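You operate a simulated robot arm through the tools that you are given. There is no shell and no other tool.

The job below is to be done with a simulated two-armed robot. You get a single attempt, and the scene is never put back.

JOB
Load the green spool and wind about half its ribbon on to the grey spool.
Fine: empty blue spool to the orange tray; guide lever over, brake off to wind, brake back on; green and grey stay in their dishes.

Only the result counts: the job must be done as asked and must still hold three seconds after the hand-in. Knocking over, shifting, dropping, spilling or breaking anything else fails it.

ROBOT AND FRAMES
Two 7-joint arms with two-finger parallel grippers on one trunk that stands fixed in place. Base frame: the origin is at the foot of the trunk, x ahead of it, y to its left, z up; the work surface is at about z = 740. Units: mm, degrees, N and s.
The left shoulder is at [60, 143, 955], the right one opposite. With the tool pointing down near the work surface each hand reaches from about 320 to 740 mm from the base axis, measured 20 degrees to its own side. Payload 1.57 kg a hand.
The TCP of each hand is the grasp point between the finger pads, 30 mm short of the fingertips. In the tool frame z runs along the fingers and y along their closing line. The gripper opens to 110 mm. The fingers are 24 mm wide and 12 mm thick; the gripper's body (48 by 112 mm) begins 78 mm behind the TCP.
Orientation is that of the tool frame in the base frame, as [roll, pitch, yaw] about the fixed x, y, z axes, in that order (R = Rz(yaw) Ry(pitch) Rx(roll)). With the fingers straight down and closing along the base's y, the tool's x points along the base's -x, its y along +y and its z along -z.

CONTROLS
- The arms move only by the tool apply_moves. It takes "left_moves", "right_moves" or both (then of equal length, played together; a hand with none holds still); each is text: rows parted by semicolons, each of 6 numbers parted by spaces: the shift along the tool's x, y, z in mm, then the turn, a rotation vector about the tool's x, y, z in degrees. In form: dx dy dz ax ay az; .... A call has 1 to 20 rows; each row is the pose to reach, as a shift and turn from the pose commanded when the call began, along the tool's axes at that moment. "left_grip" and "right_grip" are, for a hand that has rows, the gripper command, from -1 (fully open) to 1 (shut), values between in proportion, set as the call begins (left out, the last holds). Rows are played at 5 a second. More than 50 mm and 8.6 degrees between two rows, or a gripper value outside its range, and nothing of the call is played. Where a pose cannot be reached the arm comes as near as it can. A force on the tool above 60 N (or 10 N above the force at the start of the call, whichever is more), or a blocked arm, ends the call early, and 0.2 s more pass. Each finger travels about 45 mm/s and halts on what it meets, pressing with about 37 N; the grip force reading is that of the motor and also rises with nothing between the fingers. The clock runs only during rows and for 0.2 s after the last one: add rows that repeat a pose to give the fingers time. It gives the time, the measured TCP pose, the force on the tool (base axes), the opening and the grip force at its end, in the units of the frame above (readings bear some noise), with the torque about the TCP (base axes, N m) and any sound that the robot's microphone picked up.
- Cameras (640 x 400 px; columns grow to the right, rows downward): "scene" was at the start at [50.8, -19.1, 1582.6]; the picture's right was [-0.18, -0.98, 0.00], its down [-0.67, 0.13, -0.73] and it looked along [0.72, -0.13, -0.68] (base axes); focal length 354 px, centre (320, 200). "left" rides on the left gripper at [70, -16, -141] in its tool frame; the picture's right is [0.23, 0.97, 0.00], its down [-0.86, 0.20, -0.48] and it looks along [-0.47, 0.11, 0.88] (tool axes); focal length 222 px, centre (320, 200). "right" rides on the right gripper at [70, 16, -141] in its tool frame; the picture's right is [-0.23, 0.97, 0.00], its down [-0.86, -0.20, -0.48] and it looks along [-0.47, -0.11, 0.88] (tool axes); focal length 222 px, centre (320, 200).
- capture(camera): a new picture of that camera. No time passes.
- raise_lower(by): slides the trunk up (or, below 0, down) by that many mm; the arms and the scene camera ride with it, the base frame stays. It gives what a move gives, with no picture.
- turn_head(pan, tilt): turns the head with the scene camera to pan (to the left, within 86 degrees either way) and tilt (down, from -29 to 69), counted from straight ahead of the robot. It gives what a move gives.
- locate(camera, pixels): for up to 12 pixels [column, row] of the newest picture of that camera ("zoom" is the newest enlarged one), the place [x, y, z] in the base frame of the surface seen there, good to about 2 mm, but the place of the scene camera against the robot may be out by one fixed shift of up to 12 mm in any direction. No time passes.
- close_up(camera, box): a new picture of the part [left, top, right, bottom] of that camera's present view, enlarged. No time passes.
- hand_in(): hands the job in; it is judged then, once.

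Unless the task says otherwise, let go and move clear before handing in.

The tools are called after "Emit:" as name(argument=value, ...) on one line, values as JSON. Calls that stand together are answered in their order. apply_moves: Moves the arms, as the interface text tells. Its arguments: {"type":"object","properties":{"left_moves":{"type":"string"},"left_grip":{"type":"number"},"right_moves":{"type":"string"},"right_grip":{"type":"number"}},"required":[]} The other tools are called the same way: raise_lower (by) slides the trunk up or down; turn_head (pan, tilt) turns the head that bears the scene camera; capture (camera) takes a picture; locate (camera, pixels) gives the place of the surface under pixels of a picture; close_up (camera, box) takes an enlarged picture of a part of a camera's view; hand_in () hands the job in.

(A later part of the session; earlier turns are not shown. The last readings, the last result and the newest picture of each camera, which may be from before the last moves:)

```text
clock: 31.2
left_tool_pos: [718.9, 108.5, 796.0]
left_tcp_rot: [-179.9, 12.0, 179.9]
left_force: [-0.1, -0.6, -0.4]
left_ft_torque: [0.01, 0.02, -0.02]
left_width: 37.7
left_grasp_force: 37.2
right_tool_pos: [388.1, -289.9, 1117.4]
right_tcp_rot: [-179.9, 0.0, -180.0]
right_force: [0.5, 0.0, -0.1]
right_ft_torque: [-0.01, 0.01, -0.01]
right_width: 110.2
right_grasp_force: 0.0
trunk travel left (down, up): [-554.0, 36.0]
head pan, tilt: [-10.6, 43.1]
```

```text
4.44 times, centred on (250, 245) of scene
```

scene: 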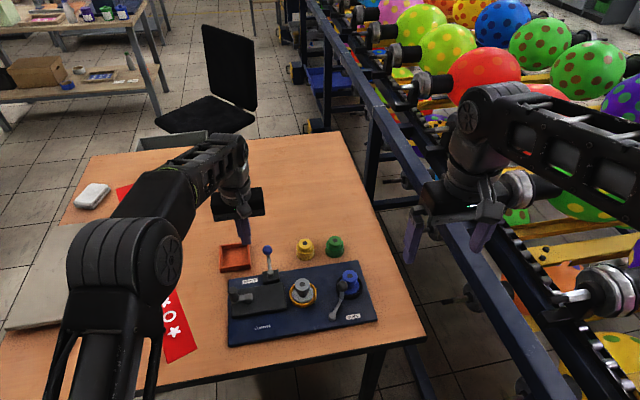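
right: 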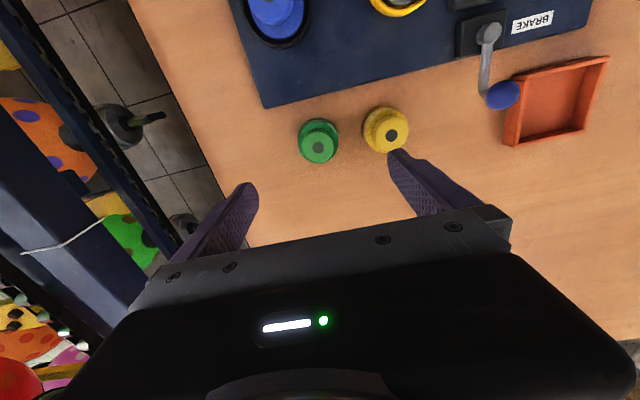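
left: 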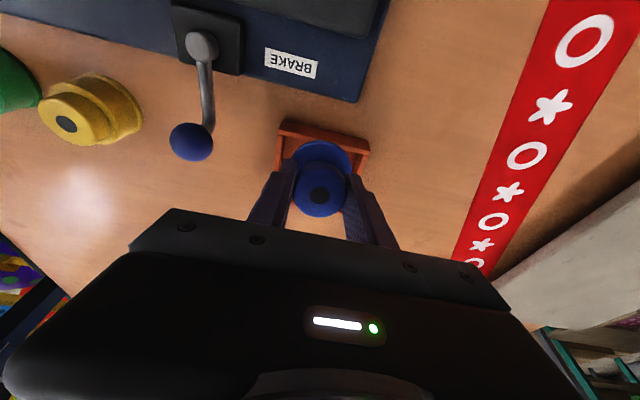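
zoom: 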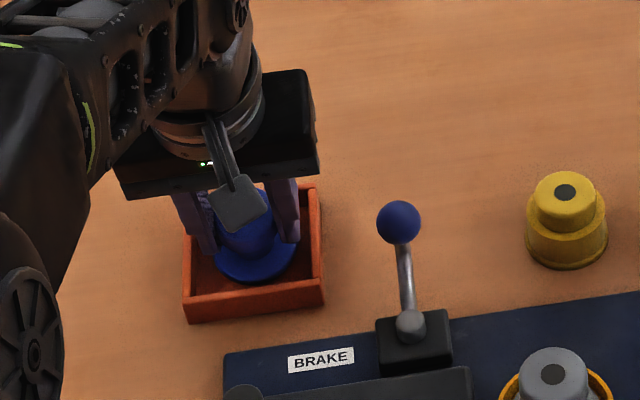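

No contact force yet; the spool is about 1–2 mm from the floor. I'll ease down 3 mm and then open.

Emit:
apply_moves(left_moves="0.4 0 2 0 0 0; 0.8 0 4 0 0 0")

Emit:
apply_moves(left_moves="0 0 0 0 0 0; 0 0 0 0 0 0; 0 0 0 0 0 0; 0 0 0 0 0 0", left_grip=-0.3)

Emit:
close_up(camera="left", box=[220, 90, 420, 230])

```text
clock: 31.8
left_tool_pos: [718.9, 108.6, 791.7]
left_tcp_rot: [-180.0, 12.0, -180.0]
left_force: [-0.1, -0.5, 2.2]
left_ft_torque: [0.02, 0.03, 0.03]
left_width: 37.7
left_grasp_force: 36.9
right_tool_pos: [387.7, -289.7, 1117.9]
right_tcp_rot: [-179.9, 0.0, -180.0]
right_force: [0.4, 0.1, 0.9]
right_ft_torque: [0.03, 0.01, -0.02]
right_width: 110.1
right_grasp_force: 0.1
trunk travel left (down, up): [-554.0, 36.0]
head pan, tilt: [-10.6, 43.1]
```

```text
clock: 32.8
left_tool_pos: [719.2, 109.6, 792.8]
left_tcp_rot: [180.0, 12.0, -179.9]
left_force: [-0.4, 0.0, -1.9]
left_ft_torque: [-0.02, -0.04, -0.05]
left_width: 53.4
left_grasp_force: 0.0
right_tool_pos: [389.3, -290.4, 1117.4]
right_tcp_rot: [180.0, 0.0, -180.0]
right_force: [0.0, 0.3, 0.3]
right_ft_torque: [0.01, 0.01, -0.02]
right_width: 109.8
right_grasp_force: 0.2
trunk travel left (down, up): [-554.0, 36.0]
head pan, tilt: [-10.6, 43.1]
```

```text
2.86 times, centred on (320, 160) of left
```

zoom: 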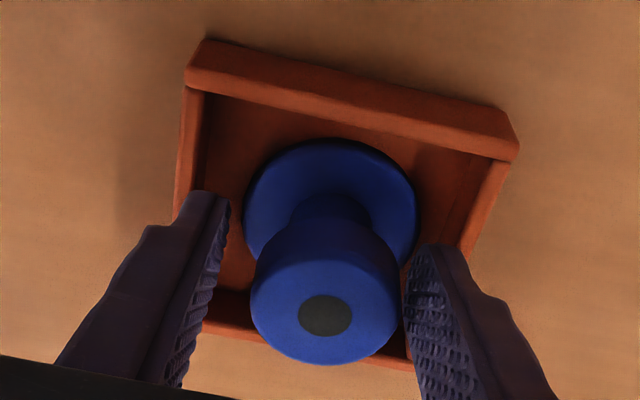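

The spool now stands upright in the tray, but the fingers stopped at 53 mm against the tray's side walls. I'll ease them in to 48 mm and withdraw straight back.

Emit:
apply_moves(left_moves="0 0 0 0 0 0; 0 0 0 0 0 0; 0 0 0 0 0 0", left_grip=0.12)

Emit:
apply_moves(left_moves="0 0 -10 0 0 0; 0 0 -20 0 0 0; 0 0 -35 0 0 0; 0 0 -60 0 0 0; 0 0 -90 0 0 0; 0 0 -90 0 0 0")

Emit:
capture(camera="left")

Emit:
close_up(camera="scene", box=[190, 200, 310, 290])

```text
clock: 33.6
left_tool_pos: [718.5, 109.2, 792.8]
left_tcp_rot: [-179.9, 11.9, 180.0]
left_force: [0.7, 0.9, -0.6]
left_ft_torque: [-0.03, 0.0, -0.01]
left_width: 48.3
left_grasp_force: 0.1
right_tool_pos: [387.6, -290.2, 1116.6]
right_tcp_rot: [180.0, 0.1, -180.0]
right_force: [0.1, 0.7, 0.3]
right_ft_torque: [-0.01, -0.01, -0.01]
right_width: 110.1
right_grasp_force: 0.0
trunk travel left (down, up): [-554.0, 36.0]
head pan, tilt: [-10.6, 43.1]
```

```text
clock: 35.0
left_tool_pos: [700.9, 109.5, 881.5]
left_tcp_rot: [180.0, 12.0, -180.0]
left_force: [-0.7, -0.8, 0.5]
left_ft_torque: [-0.01, -0.06, 0.0]
left_width: 48.5
left_grasp_force: 0.0
right_tool_pos: [388.2, -290.3, 1116.0]
right_tcp_rot: [179.9, 0.0, 180.0]
right_force: [1.5, -0.1, 0.1]
right_ft_torque: [0.01, 0.0, -0.03]
right_width: 110.1
right_grasp_force: 0.0
trunk travel left (down, up): [-554.0, 36.0]
head pan, tilt: [-10.6, 43.1]
```

```text
taken
```

left: 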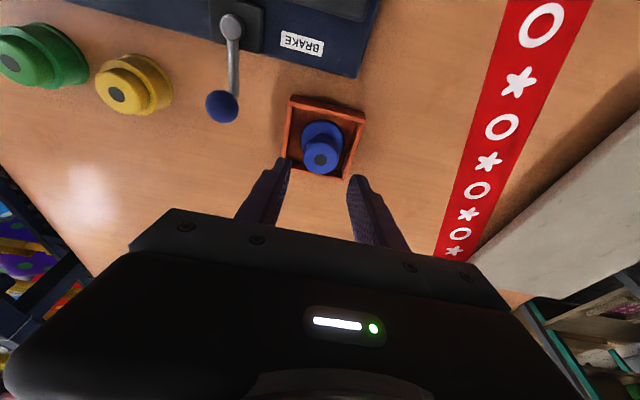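

```text
4.44 times, centred on (250, 245) of scene
```

zoom: 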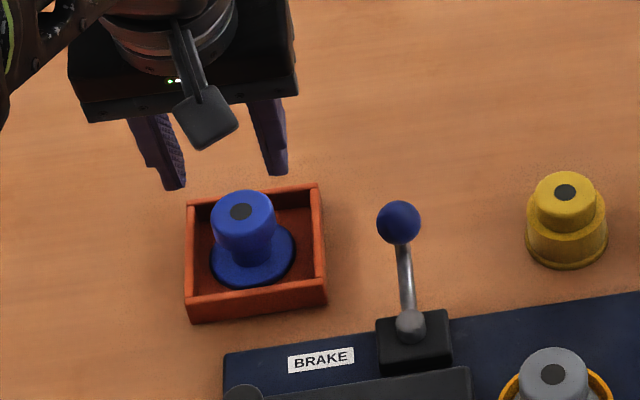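

Blue stands in the tray at (240,240 in the zoom). Now I'll retract the left hand up and to the left while bringing the right hand above the green spool.

Emit:
apply_moves(left_moves="16 12 -13 0 2 0; 32 24 -27 0 4 0; 48 36 -40 0 6 0; 64 48 -53 0 8 0; 80 60 -67 0 10 0; 96 72 -80 0 12 0; 112 84 -93 0 12 0; 128 96 -107 0 12 0; 144 108 -120 0 12 0; 156 120 -133 0 12 0; 156 120 -133 0 12 0", right_moves="-35 5 20 0 0 0; -70 12 45 0 0 0; -105 22 70 0 0 0; -140 34 95 0 0 0; -175 48 120 0 0 0; -210 62 145 0 0 0; -240 76 172 0 0 0; -268 90 200 0 0 0; -290 102 228 0 0 0; -308 108 255 0 0 0; -308 108 255 0 0 0", right_grip=-0.2)

Emit:
capture(camera="right")

Emit:
close_up(camera="right", box=[220, 60, 420, 200])

```text
clock: 37.4
left_tool_pos: [519.0, 229.1, 977.1]
left_tcp_rot: [-179.9, -0.1, -180.0]
left_force: [-0.4, -0.8, 1.3]
left_ft_torque: [-0.03, -0.01, 0.02]
left_width: 48.6
left_grasp_force: 0.0
right_tool_pos: [696.6, -185.8, 859.9]
right_tcp_rot: [-180.0, 0.0, -180.0]
right_force: [0.6, 0.8, -0.1]
right_ft_torque: [-0.03, -0.06, -0.01]
right_width: 66.2
right_grasp_force: 0.0
trunk travel left (down, up): [-554.0, 36.0]
head pan, tilt: [-10.6, 43.1]
```

```text
taken
```

right: 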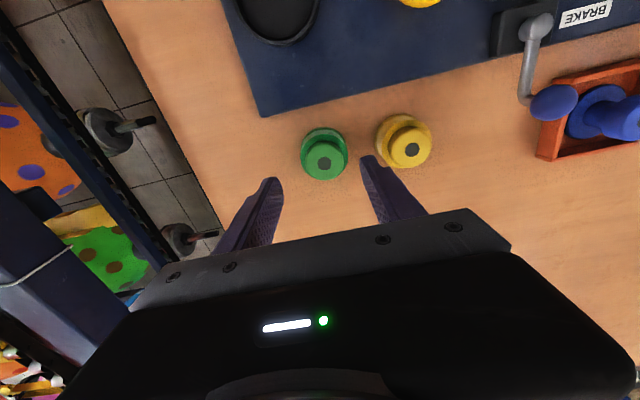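

```text
2.86 times, centred on (320, 130) of right
```

zoom: 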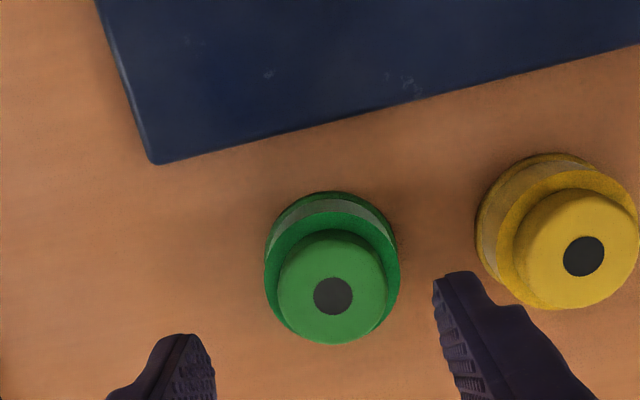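

The right fingers straddle the green spool with yellow clear. I'll locate green's centre and the empty dish rim.

Emit:
locate(camera="zoom", pixels=[[333, 296], [333, 340], [282, 296], [383, 296], [333, 235], [335, 215], [330, 195], [398, 265], [545, 260]])

Emit:
locate(camera="right", pixels=[[275, 10], [318, 5], [278, 42], [240, 15], [252, 35], [308, 30]])

```text
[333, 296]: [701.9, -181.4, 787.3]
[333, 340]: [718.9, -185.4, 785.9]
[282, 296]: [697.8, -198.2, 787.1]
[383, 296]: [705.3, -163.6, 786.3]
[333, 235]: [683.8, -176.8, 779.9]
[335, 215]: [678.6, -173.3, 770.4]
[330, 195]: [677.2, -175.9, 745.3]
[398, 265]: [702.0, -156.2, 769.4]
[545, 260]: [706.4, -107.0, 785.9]
```

```text
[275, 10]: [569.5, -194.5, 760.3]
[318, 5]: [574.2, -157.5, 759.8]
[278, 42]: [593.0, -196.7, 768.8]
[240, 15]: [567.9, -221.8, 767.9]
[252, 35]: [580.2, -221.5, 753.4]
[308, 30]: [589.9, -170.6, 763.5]
```

Green's centre is (702,-181.5), flange top z≈770, knob up to 787. I'll centre and lower so fingertips reach just above the flange (TCP z≈802).

Emit:
apply_moves(right_moves="-5.4 4 10 0 0 0; -5.4 4 35 0 0 0; -5.4 4 50 0 0 0; -5.4 4 57 0 0 0; -5.4 4 57 0 0 0")

Emit:
close_up(camera="right", box=[220, 90, 420, 230])

```text
clock: 38.6
left_tool_pos: [519.8, 227.6, 977.3]
left_tcp_rot: [179.9, 0.0, 180.0]
left_force: [-0.3, 0.5, -0.2]
left_ft_torque: [0.0, 0.03, 0.0]
left_width: 48.5
left_grasp_force: 0.1
right_tool_pos: [704.1, -179.5, 803.1]
right_tcp_rot: [-179.9, 0.1, 180.0]
right_force: [-0.3, -0.2, 0.1]
right_ft_torque: [0.0, 0.0, 0.01]
right_width: 65.9
right_grasp_force: 0.1
trunk travel left (down, up): [-554.0, 36.0]
head pan, tilt: [-10.6, 43.1]
```

```text
2.86 times, centred on (320, 160) of right
```

zoom: 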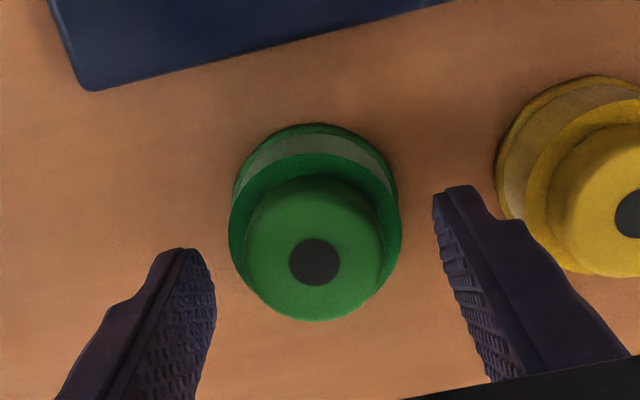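

The fingers are around the knob, about 2 mm off-centre. I'll correct by 2 mm and close.

Emit:
apply_moves(right_moves="2 -2 0 0 0 0; 2 -2 0 0 0 0; 2 -2 0 0 0 0; 2 -2 0 0 0 0; 2 -2 0 0 0 0; 2 -2 0 0 0 0; 2 -2 0 0 0 0", right_grip=1)

Emit:
apply_moves(right_moves="0 0 -4 0 0 0; 0 0 -8 0 0 0; 0 0 -12 0 0 0")

Emit:
close_up(camera="right", box=[220, 90, 420, 230])

Emit:
locate(camera="zoom", pixels=[[315, 262], [320, 300], [316, 155]])

```text
clock: 40.2
left_tool_pos: [520.4, 227.6, 976.3]
left_tcp_rot: [180.0, 0.0, -180.0]
left_force: [0.4, 1.0, 0.0]
left_ft_torque: [0.0, -0.01, 0.0]
left_width: 48.3
left_grasp_force: 0.0
right_tool_pos: [700.8, -181.6, 804.1]
right_tcp_rot: [-180.0, 0.0, -179.9]
right_force: [0.6, 0.8, 2.9]
right_ft_torque: [0.01, -0.07, 0.01]
right_width: 38.4
right_grasp_force: 37.4
trunk travel left (down, up): [-554.0, 36.0]
head pan, tilt: [-10.6, 43.1]
```

```text
clock: 41.0
left_tool_pos: [520.6, 228.5, 976.4]
left_tcp_rot: [180.0, -0.1, 180.0]
left_force: [0.3, -0.2, 0.4]
left_ft_torque: [-0.01, -0.05, 0.03]
left_width: 48.3
left_grasp_force: 0.1
right_tool_pos: [699.7, -183.0, 816.0]
right_tcp_rot: [180.0, -0.1, -180.0]
right_force: [0.1, -0.3, -0.4]
right_ft_torque: [0.0, -0.01, -0.02]
right_width: 38.1
right_grasp_force: 36.8
trunk travel left (down, up): [-554.0, 36.0]
head pan, tilt: [-10.6, 43.1]
```

```text
2.86 times, centred on (320, 160) of right
```

zoom: 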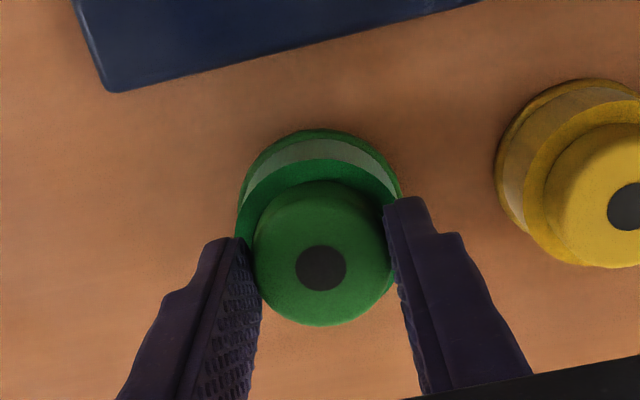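

```text
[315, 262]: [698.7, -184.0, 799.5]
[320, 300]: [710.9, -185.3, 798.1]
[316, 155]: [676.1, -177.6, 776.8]
```

Green is gripped and lifted 12 mm, vertical and centred. I'll raise it slowly to z≈905, then carry it toward the supply dish, turning the closing line to the diagonal.

Emit:
apply_moves(right_moves="0 0 -10 0 0 0; 0 0 -22 0 0 0; 5 0 -36 0 0 0; 15 0 -52 0 0 5; 28 0 -68 0 0 10; 42 0 -82 0 0 15; 56 -1 -92 0 0 20; 70 -2 -92 0 0 25; 84 -4 -92 0 0 30; 98 -7 -92 0 0 35; 112 -9 -92 0 0 40; 125 -12 -92 0 0 45; 125 -12 -92 0 0 45")

Emit:
capture(camera="right")

Emit:
close_up(camera="scene", box=[280, 200, 420, 330])

```text
clock: 43.8
left_tool_pos: [520.2, 228.1, 976.8]
left_tcp_rot: [180.0, 0.0, 180.0]
left_force: [0.5, 1.1, 0.2]
left_ft_torque: [0.0, -0.03, 0.03]
left_width: 48.5
left_grasp_force: 0.0
right_tool_pos: [575.4, -193.5, 906.4]
right_tcp_rot: [-179.9, -0.1, 134.8]
right_force: [-0.3, -0.2, -0.5]
right_ft_torque: [0.01, -0.01, -0.01]
right_width: 38.2
right_grasp_force: 36.8
trunk travel left (down, up): [-554.0, 36.0]
head pan, tilt: [-10.6, 43.1]
```

```text
taken
```

right: 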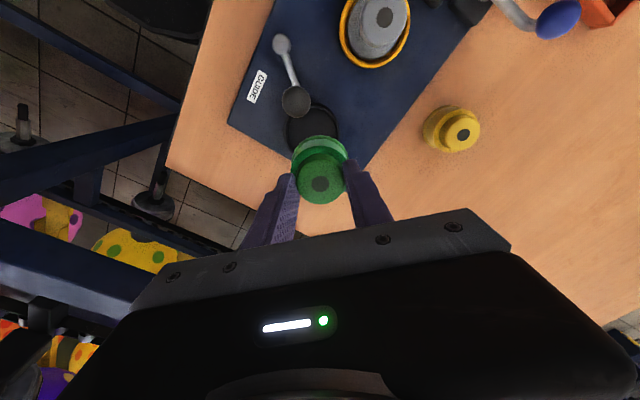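

```text
3.08 times, centred on (350, 265) of scene
```

zoom: 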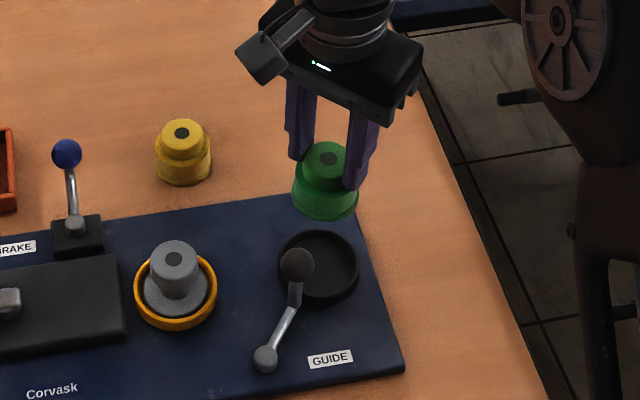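

Green is held over the board's far right with the empty dish at (312,125). I'll take an enlarged wrist picture to pin down the dish rim and knob.

Emit:
close_up(camera="right", box=[240, 60, 400, 220])

Emit:
close_up(camera="scene", box=[330, 260, 410, 310])

```text
2.50 times, centred on (320, 140) of right
```

zoom: 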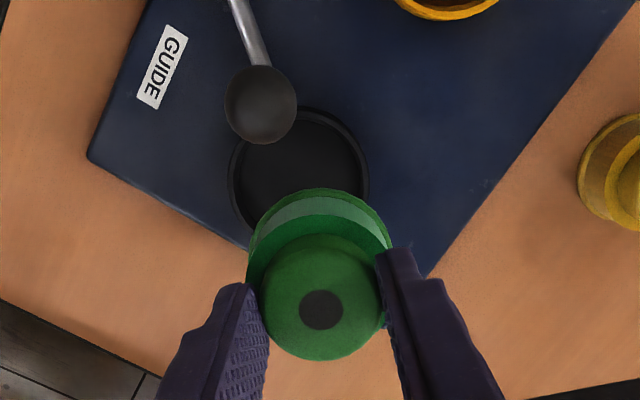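

```text
8.00 times, centred on (370, 285) of scene
```

zoom: 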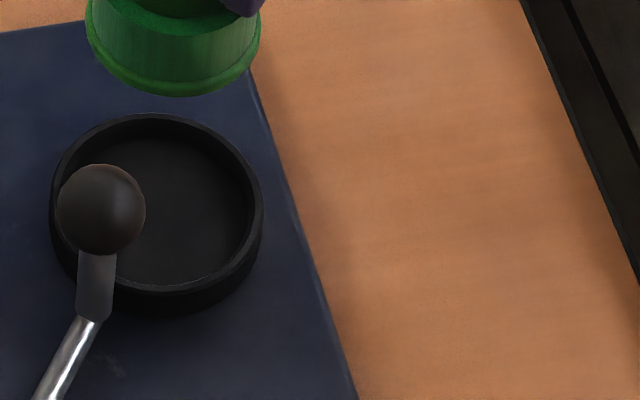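

The dish is empty with no spindle. I'll locate its rim and the knob in this scene zoom (correcting by the known scene offset of about (-0.6,-4,+8.6)).

Emit:
locate(camera="zoom", pixels=[[56, 190], [257, 195], [155, 118], [155, 290], [90, 275], [225, 258], [155, 200], [102, 208], [175, 90], [175, 230]])

Emit:
close_up(camera="right", box=[240, 60, 400, 220])

Emit:
locate(camera="zoom", pixels=[[235, 200], [364, 195], [340, 125], [300, 170], [262, 105], [320, 310], [320, 350], [270, 310], [375, 310], [235, 165]])

```text
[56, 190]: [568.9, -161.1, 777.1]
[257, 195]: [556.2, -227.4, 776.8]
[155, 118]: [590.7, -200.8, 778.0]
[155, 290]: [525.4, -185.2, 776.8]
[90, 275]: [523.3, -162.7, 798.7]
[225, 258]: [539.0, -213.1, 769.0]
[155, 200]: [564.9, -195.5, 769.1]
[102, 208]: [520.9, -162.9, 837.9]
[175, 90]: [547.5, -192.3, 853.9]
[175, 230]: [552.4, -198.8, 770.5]
```

```text
2.50 times, centred on (320, 140) of right
```

zoom: 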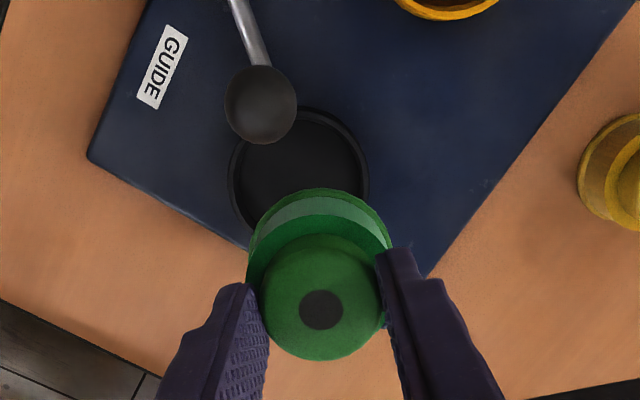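

```text
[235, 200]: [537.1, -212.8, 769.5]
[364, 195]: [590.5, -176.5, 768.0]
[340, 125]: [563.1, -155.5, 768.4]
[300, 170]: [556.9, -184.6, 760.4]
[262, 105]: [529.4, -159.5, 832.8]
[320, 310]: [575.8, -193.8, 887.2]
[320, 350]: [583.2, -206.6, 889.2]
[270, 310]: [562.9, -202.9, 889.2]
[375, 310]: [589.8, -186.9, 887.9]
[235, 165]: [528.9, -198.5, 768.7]
```

The dish centre is about (560.5,-189.5) and green sits at (575.8,-194). I'll shift over the dish, biased 1 mm away from the knob, and lower to just above the rim.

Emit:
apply_moves(right_moves="6 -4 0 0 0 0; 12 -7.8 0 0 0 0; 12 -7.8 15 0 0 0; 12 -7.8 30 0 0 0; 12 -7.8 45 0 0 0; 12 -7.8 62 0 0 0; 12 -7.8 62 0 0 0")

Emit:
close_up(camera="right", box=[240, 60, 400, 220])

Emit:
close_up(camera="scene", box=[310, 240, 410, 310])

```text
clock: 45.4
left_tool_pos: [519.7, 227.5, 977.1]
left_tcp_rot: [180.0, 0.1, 180.0]
left_force: [0.6, 0.0, -0.6]
left_ft_torque: [-0.02, 0.03, -0.08]
left_width: 48.3
left_grasp_force: 0.1
right_tool_pos: [560.5, -190.0, 845.7]
right_tcp_rot: [180.0, 0.0, 134.9]
right_force: [0.4, 1.2, -0.5]
right_ft_torque: [-0.01, 0.02, -0.01]
right_width: 38.4
right_grasp_force: 36.8
trunk travel left (down, up): [-554.0, 36.0]
head pan, tilt: [-10.6, 43.1]
```

```text
2.50 times, centred on (320, 140) of right
```

zoom: 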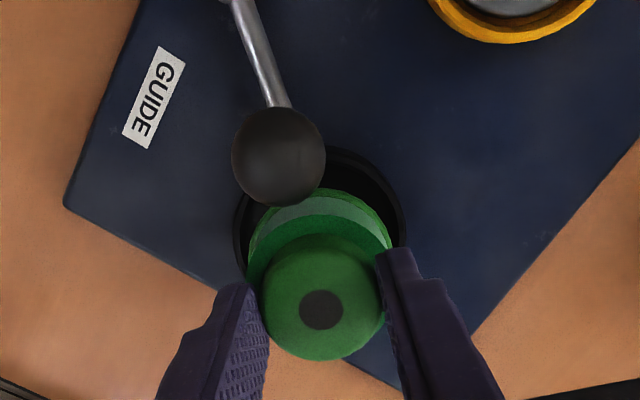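

```text
5.71 times, centred on (360, 275) of scene
```

zoom: 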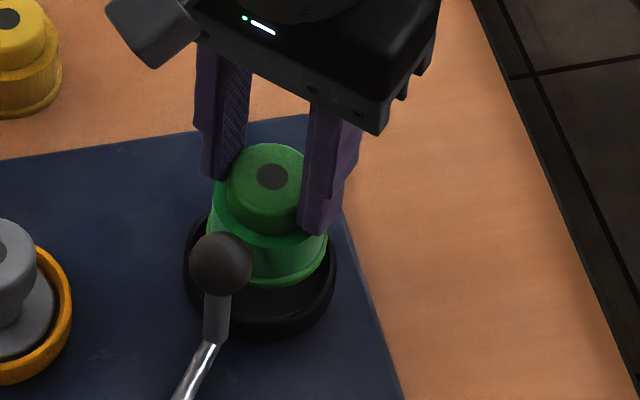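

Green is above the dish, not touching the knob. I'll lower in small steps toward the dish floor (about 21 mm).

Emit:
apply_moves(right_moves="0 0 6 0 0 0; 0 0 11 0 0 0; 0 0 15 0 0 0; 0 0 15 0 0 0")

Emit:
close_up(camera="right", box=[240, 60, 400, 220])

Emit:
close_up(camera="scene", box=[310, 240, 410, 310])

```text
clock: 46.4
left_tool_pos: [519.0, 227.4, 976.9]
left_tcp_rot: [180.0, 0.0, 179.9]
left_force: [-0.5, 0.3, -0.5]
left_ft_torque: [0.01, 0.0, 0.03]
left_width: 48.3
left_grasp_force: 0.2
right_tool_pos: [561.3, -191.6, 833.3]
right_tcp_rot: [179.9, 0.1, 135.0]
right_force: [-3.5, -0.1, 11.4]
right_ft_torque: [-0.23, -0.01, -0.03]
right_width: 38.2
right_grasp_force: 37.2
trunk travel left (down, up): [-554.0, 36.0]
head pan, tilt: [-10.6, 43.1]
```

```text
2.50 times, centred on (320, 140) of right
```

zoom: 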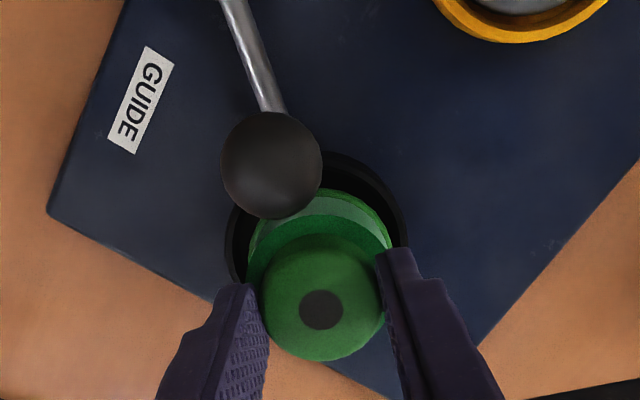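

```text
5.71 times, centred on (360, 275) of scene
```

zoom: 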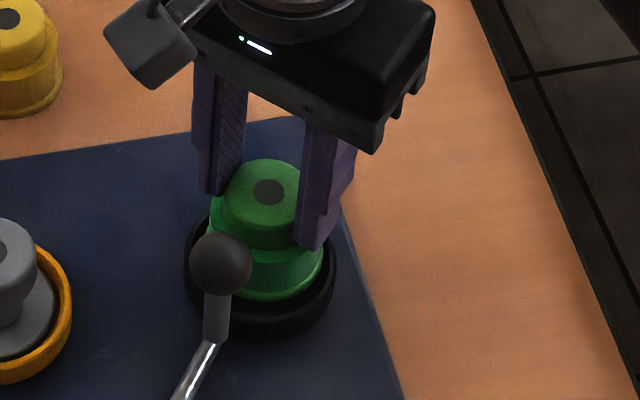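

Contact force of 11 N up with torque shows the flange resting on the rim on the (+x,−y) side. I'll lift 2 mm, shift 3 mm toward the knob (tool +x), and lower again.

Emit:
apply_moves(right_moves="0 0 -3 0 0 0; 3 0 -3 0 0 0; 3 0 -3 0 0 0")

Emit:
apply_moves(right_moves="0 0 2 0 0 0; 0 0 4 0 0 0; 0 0 6 0 0 0; 0 0 6 0 0 0")

Emit:
close_up(camera="right", box=[240, 60, 400, 220])

```text
clock: 47.2
left_tool_pos: [519.9, 228.4, 976.2]
left_tcp_rot: [-180.0, 0.0, 180.0]
left_force: [0.3, 0.0, -0.7]
left_ft_torque: [-0.01, 0.01, 0.01]
left_width: 48.4
left_grasp_force: 0.0
right_tool_pos: [560.7, -190.6, 833.3]
right_tcp_rot: [-180.0, 0.1, 135.0]
right_force: [-0.9, 0.3, -0.8]
right_ft_torque: [0.0, -0.03, 0.01]
right_width: 38.1
right_grasp_force: 36.9
trunk travel left (down, up): [-554.0, 36.0]
head pan, tilt: [-10.6, 43.1]
```

```text
clock: 48.2
left_tool_pos: [519.4, 227.5, 975.7]
left_tcp_rot: [-179.9, 0.1, -179.9]
left_force: [0.1, -0.9, 0.6]
left_ft_torque: [0.0, -0.03, 0.0]
left_width: 48.5
left_grasp_force: 0.0
right_tool_pos: [561.4, -189.8, 827.4]
right_tcp_rot: [-179.9, 0.0, 135.0]
right_force: [-0.6, -0.4, 0.7]
right_ft_torque: [0.01, -0.01, 0.0]
right_width: 38.1
right_grasp_force: 37.3
trunk travel left (down, up): [-554.0, 36.0]
head pan, tilt: [-10.6, 43.1]
```

```text
2.50 times, centred on (320, 140) of right
```

zoom: 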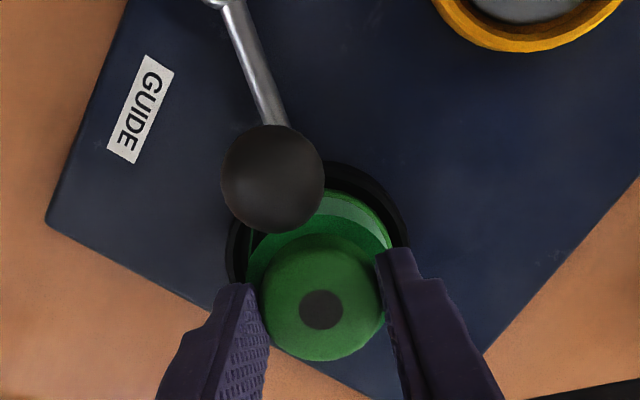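

It now passes below the rim without force (z=827.4). I'll lower the last 3–4 mm to the floor.

Emit:
apply_moves(right_moves="0 0 1.5 0 0 0; 0 0 3 0 0 0; 0 0 4 0 0 0; 0 0 4 0 0 0")

Emit:
close_up(camera="right", box=[240, 60, 400, 220])

Emit:
close_up(camera="scene", box=[310, 240, 410, 310])

```text
clock: 49.2
left_tool_pos: [520.7, 227.9, 976.8]
left_tcp_rot: [-179.9, -0.1, 180.0]
left_force: [0.2, -0.2, -0.5]
left_ft_torque: [-0.02, 0.0, 0.0]
left_width: 48.4
left_grasp_force: 0.1
right_tool_pos: [559.6, -189.6, 823.9]
right_tcp_rot: [-180.0, 0.0, 135.0]
right_force: [0.3, -2.8, 4.4]
right_ft_torque: [-0.23, 0.13, 0.02]
right_width: 38.2
right_grasp_force: 37.0
trunk travel left (down, up): [-554.0, 36.0]
head pan, tilt: [-10.6, 43.1]
```

```text
2.50 times, centred on (320, 140) of right
```

zoom: 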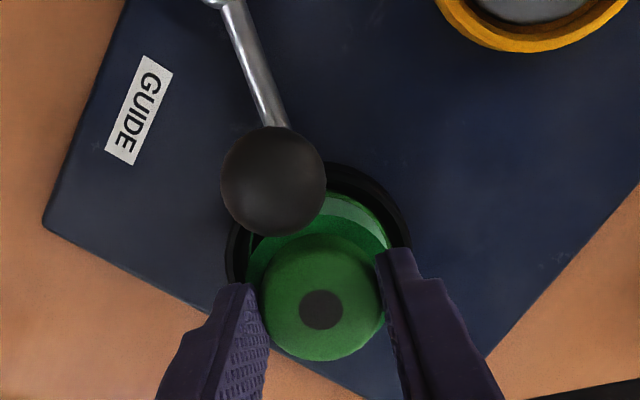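

```text
5.71 times, centred on (360, 275) of scene
```

zoom: 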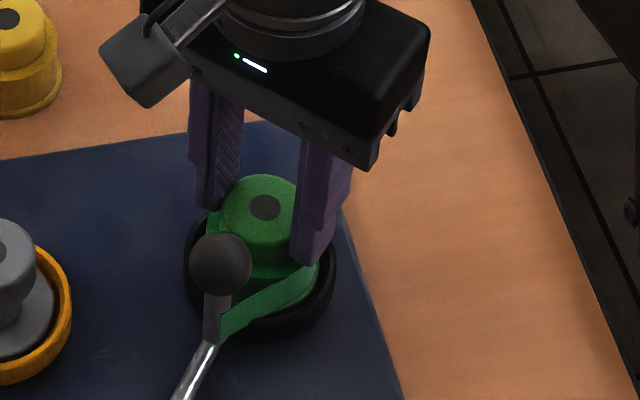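

Green is seated (4 N contact at z≈824) and a ribbon now runs from it to the guide post at (225,320). I'll open the fingers and withdraw straight up.

Emit:
apply_moves(right_moves="0 0 0 0 0 0; 0 0 0 0 0 0; 0 0 0 0 0 0; 0 0 0 0 0 0", right_grip=-0.1)

Emit:
apply_moves(right_moves="0 0 -10 0 0 0; 0 0 -25 0 0 0; 0 0 -50 0 0 0; 0 0 -80 0 0 0; 0 0 -110 0 0 0; 0 0 -110 0 0 0")

Emit:
capture(camera="right")

Emit:
close_up(camera="scene", box=[280, 250, 390, 330])

```text
clock: 50.2
left_tool_pos: [519.1, 227.6, 977.3]
left_tcp_rot: [180.0, 0.0, -179.9]
left_force: [-0.8, -1.0, 0.2]
left_ft_torque: [0.0, 0.01, 0.01]
left_width: 48.2
left_grasp_force: 0.0
right_tool_pos: [560.0, -188.5, 823.8]
right_tcp_rot: [180.0, 0.1, 135.0]
right_force: [-0.1, 0.4, 0.2]
right_ft_torque: [0.01, -0.01, -0.01]
right_width: 60.4
right_grasp_force: 0.0
trunk travel left (down, up): [-554.0, 36.0]
head pan, tilt: [-10.6, 43.1]
```

```text
clock: 51.6
left_tool_pos: [520.0, 228.6, 975.4]
left_tcp_rot: [-180.0, 0.0, 180.0]
left_force: [-0.2, -0.4, 0.9]
left_ft_torque: [0.0, -0.03, 0.01]
left_width: 48.5
left_grasp_force: 0.0
right_tool_pos: [559.2, -190.4, 933.8]
right_tcp_rot: [-179.9, 0.1, 135.0]
right_force: [0.6, -0.3, -0.3]
right_ft_torque: [0.01, 0.02, 0.0]
right_width: 60.4
right_grasp_force: 0.0
trunk travel left (down, up): [-554.0, 36.0]
head pan, tilt: [-10.6, 43.1]
```

```text
taken
```

right: 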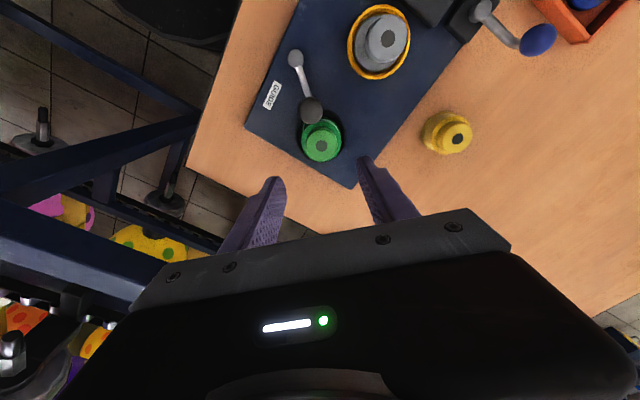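

```text
5.00 times, centred on (335, 290) of scene
```

zoom: 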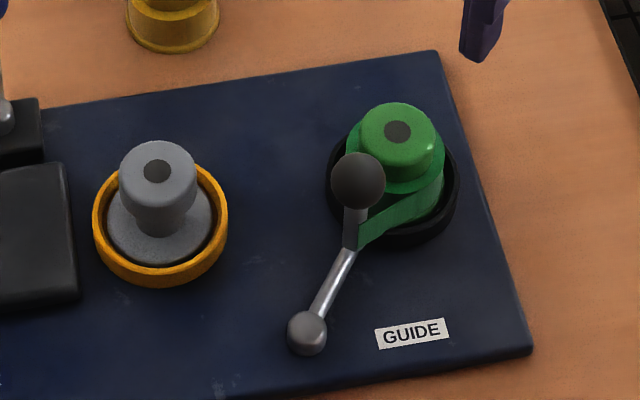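

Green is loaded and released. Next is the guide lever: I'll turn the right hand so the fingers close along y and move above the knob, then check alignment.

Emit:
apply_moves(right_moves="10 0 0 0 0 -8; 20 0 0 0 0 -16; 30 0 10 0 0 -24; 42.7 0.3 20 0 0 -32; 42.7 0.3 30 0 0 -40; 42.7 0.3 44 0 0 -45; 42.7 0.3 44 0 0 -45")

Emit:
close_up(camera="right", box=[220, 60, 420, 200])

Emit:
locate(camera="zoom", pixels=[[320, 200], [300, 210], [340, 210], [320, 240], [320, 260]])

```text
clock: 53.2
left_tool_pos: [519.8, 228.9, 975.6]
left_tcp_rot: [180.0, 0.0, -180.0]
left_force: [0.2, 0.5, 0.2]
left_ft_torque: [0.02, 0.0, 0.02]
left_width: 48.3
left_grasp_force: 0.2
right_tool_pos: [530.3, -159.6, 889.3]
right_tcp_rot: [-179.9, 0.1, -180.0]
right_force: [0.0, -0.3, 0.5]
right_ft_torque: [0.0, -0.02, -0.03]
right_width: 60.4
right_grasp_force: 0.0
trunk travel left (down, up): [-554.0, 36.0]
head pan, tilt: [-10.6, 43.1]
```

```text
2.86 times, centred on (320, 130) of right
```

zoom: 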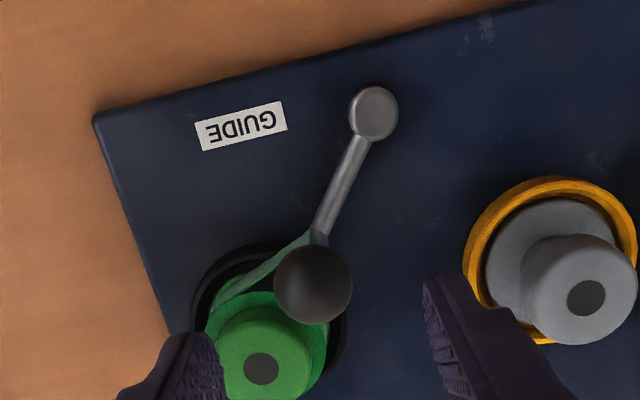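

```text
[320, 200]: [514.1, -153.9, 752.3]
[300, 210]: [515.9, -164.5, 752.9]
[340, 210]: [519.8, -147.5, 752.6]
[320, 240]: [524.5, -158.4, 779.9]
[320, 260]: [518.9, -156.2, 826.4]
```

Emit:
locate(camera="zoom", pixels=[[313, 285], [313, 250], [313, 318], [280, 285], [346, 285], [373, 112], [340, 185], [313, 300]])

```text
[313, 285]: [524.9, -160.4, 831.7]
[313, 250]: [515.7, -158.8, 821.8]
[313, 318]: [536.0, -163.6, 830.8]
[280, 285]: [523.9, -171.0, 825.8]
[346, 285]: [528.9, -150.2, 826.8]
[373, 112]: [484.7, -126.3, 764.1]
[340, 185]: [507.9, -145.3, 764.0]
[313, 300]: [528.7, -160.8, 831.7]
```

The knob centre is at about (527.5,-160.8,820), pivot at (484.7,-126.3), arm 55 mm at −39°. I'll lower the fingers around it and close.

Emit:
apply_moves(right_moves="2 -1 20 0 0 0; 2 -1 38 0 0 0; 2 -1 48 0 0 0; 2 -1 48 0 0 0")

Emit:
apply_moves(right_moves="0 0 0 0 0 0; 0 0 0 0 0 0; 0 0 0 0 0 0; 0 0 0 0 0 0; 0 0 0 0 0 0", right_grip=0.8)

Emit:
close_up(camera="right", box=[220, 60, 420, 200])

```text
clock: 54.2
left_tool_pos: [520.0, 227.7, 976.6]
left_tcp_rot: [-179.9, 0.0, 179.9]
left_force: [0.3, 0.3, 0.1]
left_ft_torque: [-0.01, -0.01, 0.0]
left_width: 48.3
left_grasp_force: 0.0
right_tool_pos: [529.0, -160.7, 840.4]
right_tcp_rot: [180.0, 0.0, -180.0]
right_force: [0.2, -0.2, 0.4]
right_ft_torque: [-0.01, 0.01, -0.03]
right_width: 60.6
right_grasp_force: 0.0
trunk travel left (down, up): [-554.0, 36.0]
head pan, tilt: [-10.6, 43.1]
```

```text
clock: 55.4
left_tool_pos: [520.9, 228.2, 977.0]
left_tcp_rot: [-179.9, 0.0, 180.0]
left_force: [-0.5, -0.6, -0.7]
left_ft_torque: [0.02, 0.0, 0.01]
left_width: 48.6
left_grasp_force: 0.1
right_tool_pos: [528.6, -160.5, 841.7]
right_tcp_rot: [180.0, 0.1, 180.0]
right_force: [-0.2, -0.6, 0.1]
right_ft_torque: [-0.07, -0.05, -0.01]
right_width: 27.0
right_grasp_force: 36.6
trunk travel left (down, up): [-554.0, 36.0]
head pan, tilt: [-10.6, 43.1]
```

```text
2.86 times, centred on (320, 130) of right
```

zoom: 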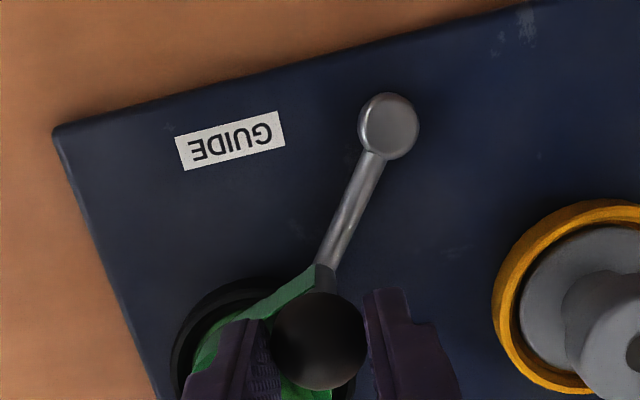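

Knob is gripped (27 mm). I'll swing it along the arc about the pivot to the mid position and check forces.

Emit:
apply_moves(right_moves="-4.8 7 0 0 0 0; -8.9 15.7 0 0 0 0; -11.4 24.9 0 0 0 0; -12.2 34.5 0 0 0 0")

Emit:
capture(camera="right")

```text
clock: 56.4
left_tool_pos: [520.1, 227.5, 976.2]
left_tcp_rot: [-180.0, 0.0, 180.0]
left_force: [-0.4, 0.3, -0.7]
left_ft_torque: [0.02, -0.02, 0.0]
left_width: 48.0
left_grasp_force: 0.0
right_tool_pos: [540.3, -124.6, 841.3]
right_tcp_rot: [-179.9, 0.0, -179.9]
right_force: [1.2, -4.1, 0.7]
right_ft_torque: [-0.27, -0.26, 0.3]
right_width: 26.8
right_grasp_force: 36.5
trunk travel left (down, up): [-554.0, 36.0]
head pan, tilt: [-10.6, 43.1]
```

```text
taken
```

right: 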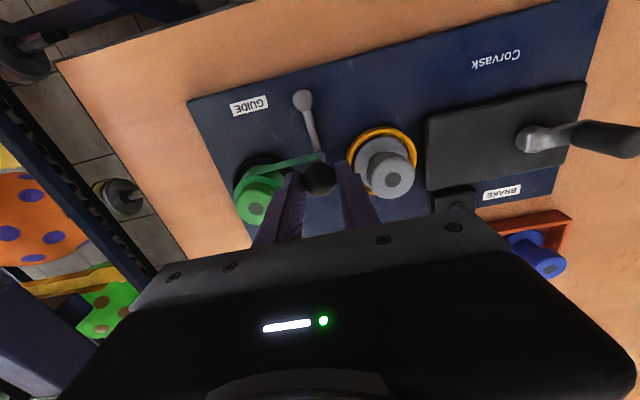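

The lever swings smoothly (≈4 N) and the ribbon follows the guide post. I'll continue to about +38°.

Emit:
apply_moves(right_moves="0.8 9.6 0 0 0 0; 3.3 18.8 0 0 0 0; 7.4 27.5 0 0 0 0; 11.7 33.9 0 0 0 0; 11.7 33.9 0 0 0 0")

Emit:
capture(camera="right")

Emit:
close_up(camera="scene", box=[270, 240, 390, 330])

```text
clock: 57.6
left_tool_pos: [521.0, 227.2, 975.5]
left_tcp_rot: [179.9, -0.1, -180.0]
left_force: [-0.3, 0.8, 0.6]
left_ft_torque: [0.04, -0.02, 0.01]
left_width: 48.5
left_grasp_force: 0.1
right_tool_pos: [529.7, -92.5, 840.9]
right_tcp_rot: [-180.0, 0.0, 180.0]
right_force: [7.9, -13.3, 0.4]
right_ft_torque: [-0.41, -0.22, 0.15]
right_width: 26.8
right_grasp_force: 37.5
trunk travel left (down, up): [-554.0, 36.0]
head pan, tilt: [-10.6, 43.1]
```

```text
taken
```

right: 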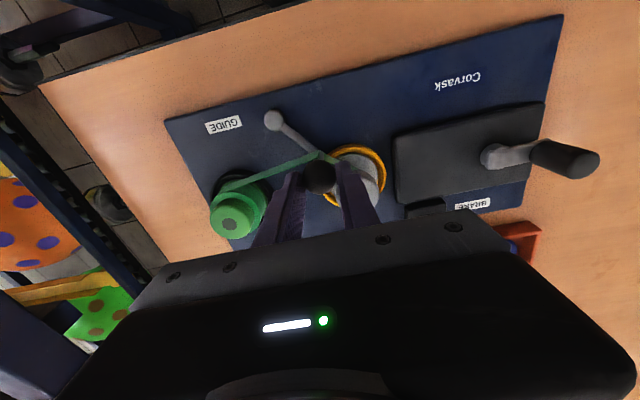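

```text
4.44 times, centred on (330, 285) of scene
```

zoom: 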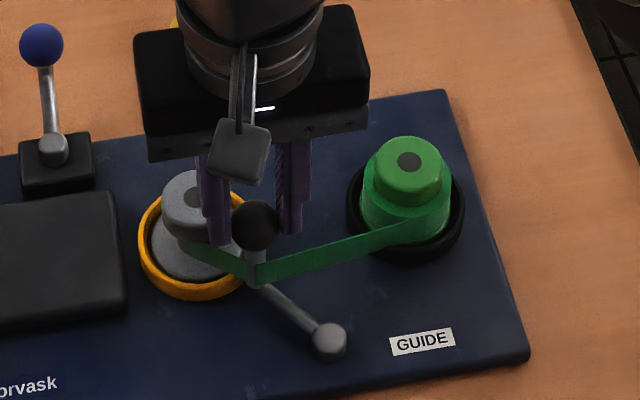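

The ribbon now runs green → guide → grey, and the 15 N resisting force indicates the lever's end stop. I'll release the knob and rise, then check that it stays.

Emit:
apply_moves(right_moves="0 0 0 0 0 0; 0 0 0 0 0 0; 0 0 0 0 0 0", right_grip=0.2)

Emit:
apply_moves(right_moves="0 0 -15 0 0 0; 0 0 -40 0 0 0; 0 0 -75 0 0 0; 0 0 -110 0 0 0; 0 0 -110 0 0 0")

Emit:
capture(camera="right")

Emit:
close_up(camera="scene", box=[270, 240, 390, 330])

```text
clock: 58.4
left_tool_pos: [520.5, 227.7, 976.9]
left_tcp_rot: [180.0, 0.0, 179.9]
left_force: [0.6, -0.7, -0.2]
left_ft_torque: [0.04, 0.0, 0.01]
left_width: 48.0
left_grasp_force: 0.1
right_tool_pos: [528.7, -90.1, 842.4]
right_tcp_rot: [-180.0, 0.0, 180.0]
right_force: [0.3, -0.6, 0.2]
right_ft_torque: [0.05, 0.01, 0.03]
right_width: 43.7
right_grasp_force: 0.0
trunk travel left (down, up): [-554.0, 36.0]
head pan, tilt: [-10.6, 43.1]
```

```text
clock: 59.6
left_tool_pos: [519.6, 227.7, 976.7]
left_tcp_rot: [-179.9, 0.0, -179.9]
left_force: [-0.4, -0.6, -0.7]
left_ft_torque: [0.0, 0.0, 0.01]
left_width: 48.3
left_grasp_force: 0.0
right_tool_pos: [526.2, -92.2, 951.6]
right_tcp_rot: [180.0, 0.0, 180.0]
right_force: [-0.6, -0.3, 0.0]
right_ft_torque: [0.0, 0.01, 0.0]
right_width: 44.0
right_grasp_force: 0.0
trunk travel left (down, up): [-554.0, 36.0]
head pan, tilt: [-10.6, 43.1]
```

```text
taken
```

right: 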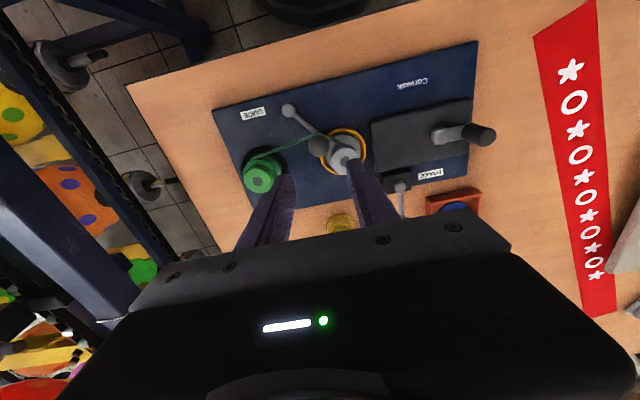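

```text
4.44 times, centred on (330, 285) of scene
```

zoom: 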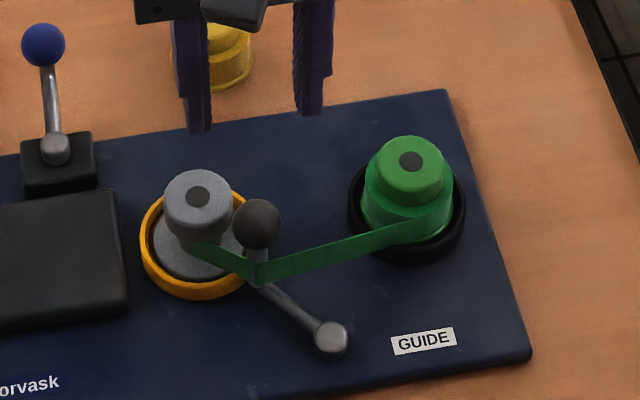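

The guide lever stays over with the ribbon threaded. Now I'll retract the right arm and bring the left arm to the brake lever's ball, closing along y.

Emit:
apply_moves(right_moves="20 -25 -20 0 0 0; 45 -55 -45 0 0 0; 70 -85 -70 0 0 0; 95 -120 -95 0 0 0; 115 -150 -115 0 0 0; 125 -180 -130 0 0 0; 125 -190 -140 0 0 0; 125 -190 -140 0 0 0; 125 -190 -140 0 0 0", left_moves="0 0 0 0 0 0; 0 0 0 0 0 0; -20 -30 0 0 0 0; -45 -65 10 0 0 0; -70 -100 20 0 0 0; -95 -135 35 0 0 0; -120 -170 55 0 0 0; -145 -200 75 0 0 0; -155 -208 87 0 0 0")

Emit:
capture(camera="left")

Emit:
close_up(camera="left", box=[220, 60, 420, 200])

```text
clock: 61.6
left_tool_pos: [674.9, 19.4, 890.9]
left_tcp_rot: [-179.9, 0.0, -179.9]
left_force: [0.3, 1.0, 0.5]
left_ft_torque: [-0.01, 0.01, -0.01]
left_width: 48.3
left_grasp_force: 0.0
right_tool_pos: [404.2, -283.0, 1091.1]
right_tcp_rot: [-179.9, 0.0, -180.0]
right_force: [-0.1, 0.1, 0.7]
right_ft_torque: [0.03, 0.02, 0.0]
right_width: 44.0
right_grasp_force: 0.1
trunk travel left (down, up): [-554.0, 36.0]
head pan, tilt: [-10.6, 43.1]
```

```text
taken
```

left: 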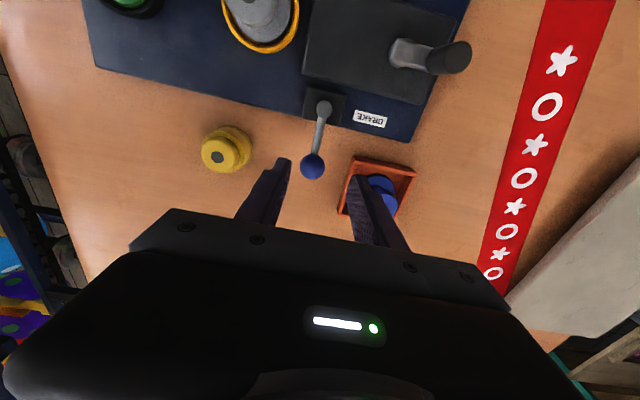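

```text
2.86 times, centred on (320, 130) of left
```

zoom: 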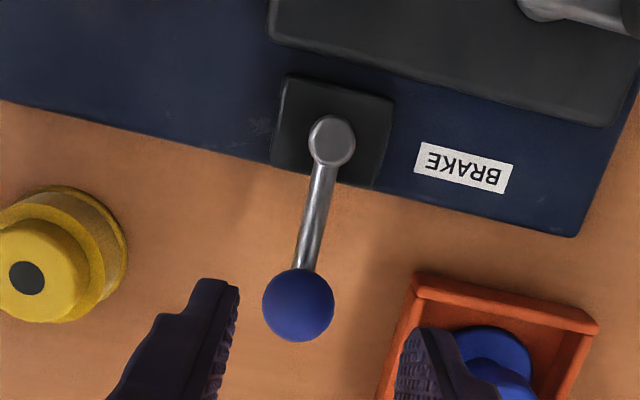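

Emit:
locate(camera="zoom", pixels=[[298, 305], [268, 305], [328, 305], [298, 278], [298, 335], [332, 140], [332, 120], [310, 240], [320, 190], [290, 90], [385, 175]])

```text
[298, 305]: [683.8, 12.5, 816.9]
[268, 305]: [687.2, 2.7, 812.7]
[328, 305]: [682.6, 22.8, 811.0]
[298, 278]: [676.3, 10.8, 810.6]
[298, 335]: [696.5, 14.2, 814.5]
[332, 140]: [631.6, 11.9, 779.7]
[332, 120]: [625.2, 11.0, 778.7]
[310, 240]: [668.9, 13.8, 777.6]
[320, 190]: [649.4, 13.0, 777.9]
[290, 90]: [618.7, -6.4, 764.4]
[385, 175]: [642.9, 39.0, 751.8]
```

The brake arm is actually horizontal at z≈777 from pivot (630,12) with a ball on a short post at (686,12.5,805), so it swings about a vertical axis like the guide. I'll lower around the ball and grip it.

Emit:
apply_moves(left_moves="-6 -4 15 0 0 0; -11 -7 35 0 0 0; -11 -7 52 0 0 0; -11 -7 64 0 0 0; -11 -7 64 0 0 0")

Emit:
apply_moves(left_moves="0 0 0 0 0 0; 0 0 0 0 0 0; 0 0 0 0 0 0; 0 0 0 0 0 0", left_grip=0.9)

Emit:
close_up(camera="left", box=[220, 60, 420, 200])

```text
clock: 62.8
left_tool_pos: [670.1, 11.4, 818.6]
left_tcp_rot: [179.9, 0.1, -180.0]
left_force: [-0.7, -0.6, -0.7]
left_ft_torque: [0.03, 0.02, 0.03]
left_width: 48.4
left_grasp_force: 0.1
left hand out of reach, approached as far as the arm can: row 2, 3, 4, 5
right_tool_pos: [404.6, -283.6, 1090.7]
right_tcp_rot: [-179.9, -0.1, 180.0]
right_force: [-0.7, 0.7, -0.2]
right_ft_torque: [-0.02, -0.02, 0.0]
right_width: 44.0
right_grasp_force: 0.2
trunk travel left (down, up): [-554.0, 36.0]
head pan, tilt: [-10.6, 43.1]
```

```text
clock: 63.8
left_tool_pos: [664.1, 11.8, 818.1]
left_tcp_rot: [-180.0, -0.6, -180.0]
left_force: [-33.0, 2.0, -1.3]
left_ft_torque: [0.04, 0.35, 0.05]
left_width: 11.8
left_grasp_force: 3.6
right_tool_pos: [400.2, -282.7, 1093.5]
right_tcp_rot: [-179.9, 0.1, 180.0]
right_force: [1.2, -0.4, -0.3]
right_ft_torque: [0.02, -0.02, 0.0]
right_width: 43.8
right_grasp_force: 0.0
trunk travel left (down, up): [-554.0, 36.0]
head pan, tilt: [-10.6, 43.1]
```

```text
2.86 times, centred on (320, 130) of left
```

zoom: 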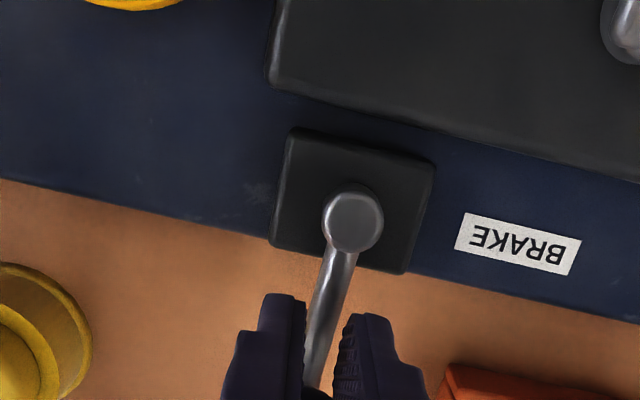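

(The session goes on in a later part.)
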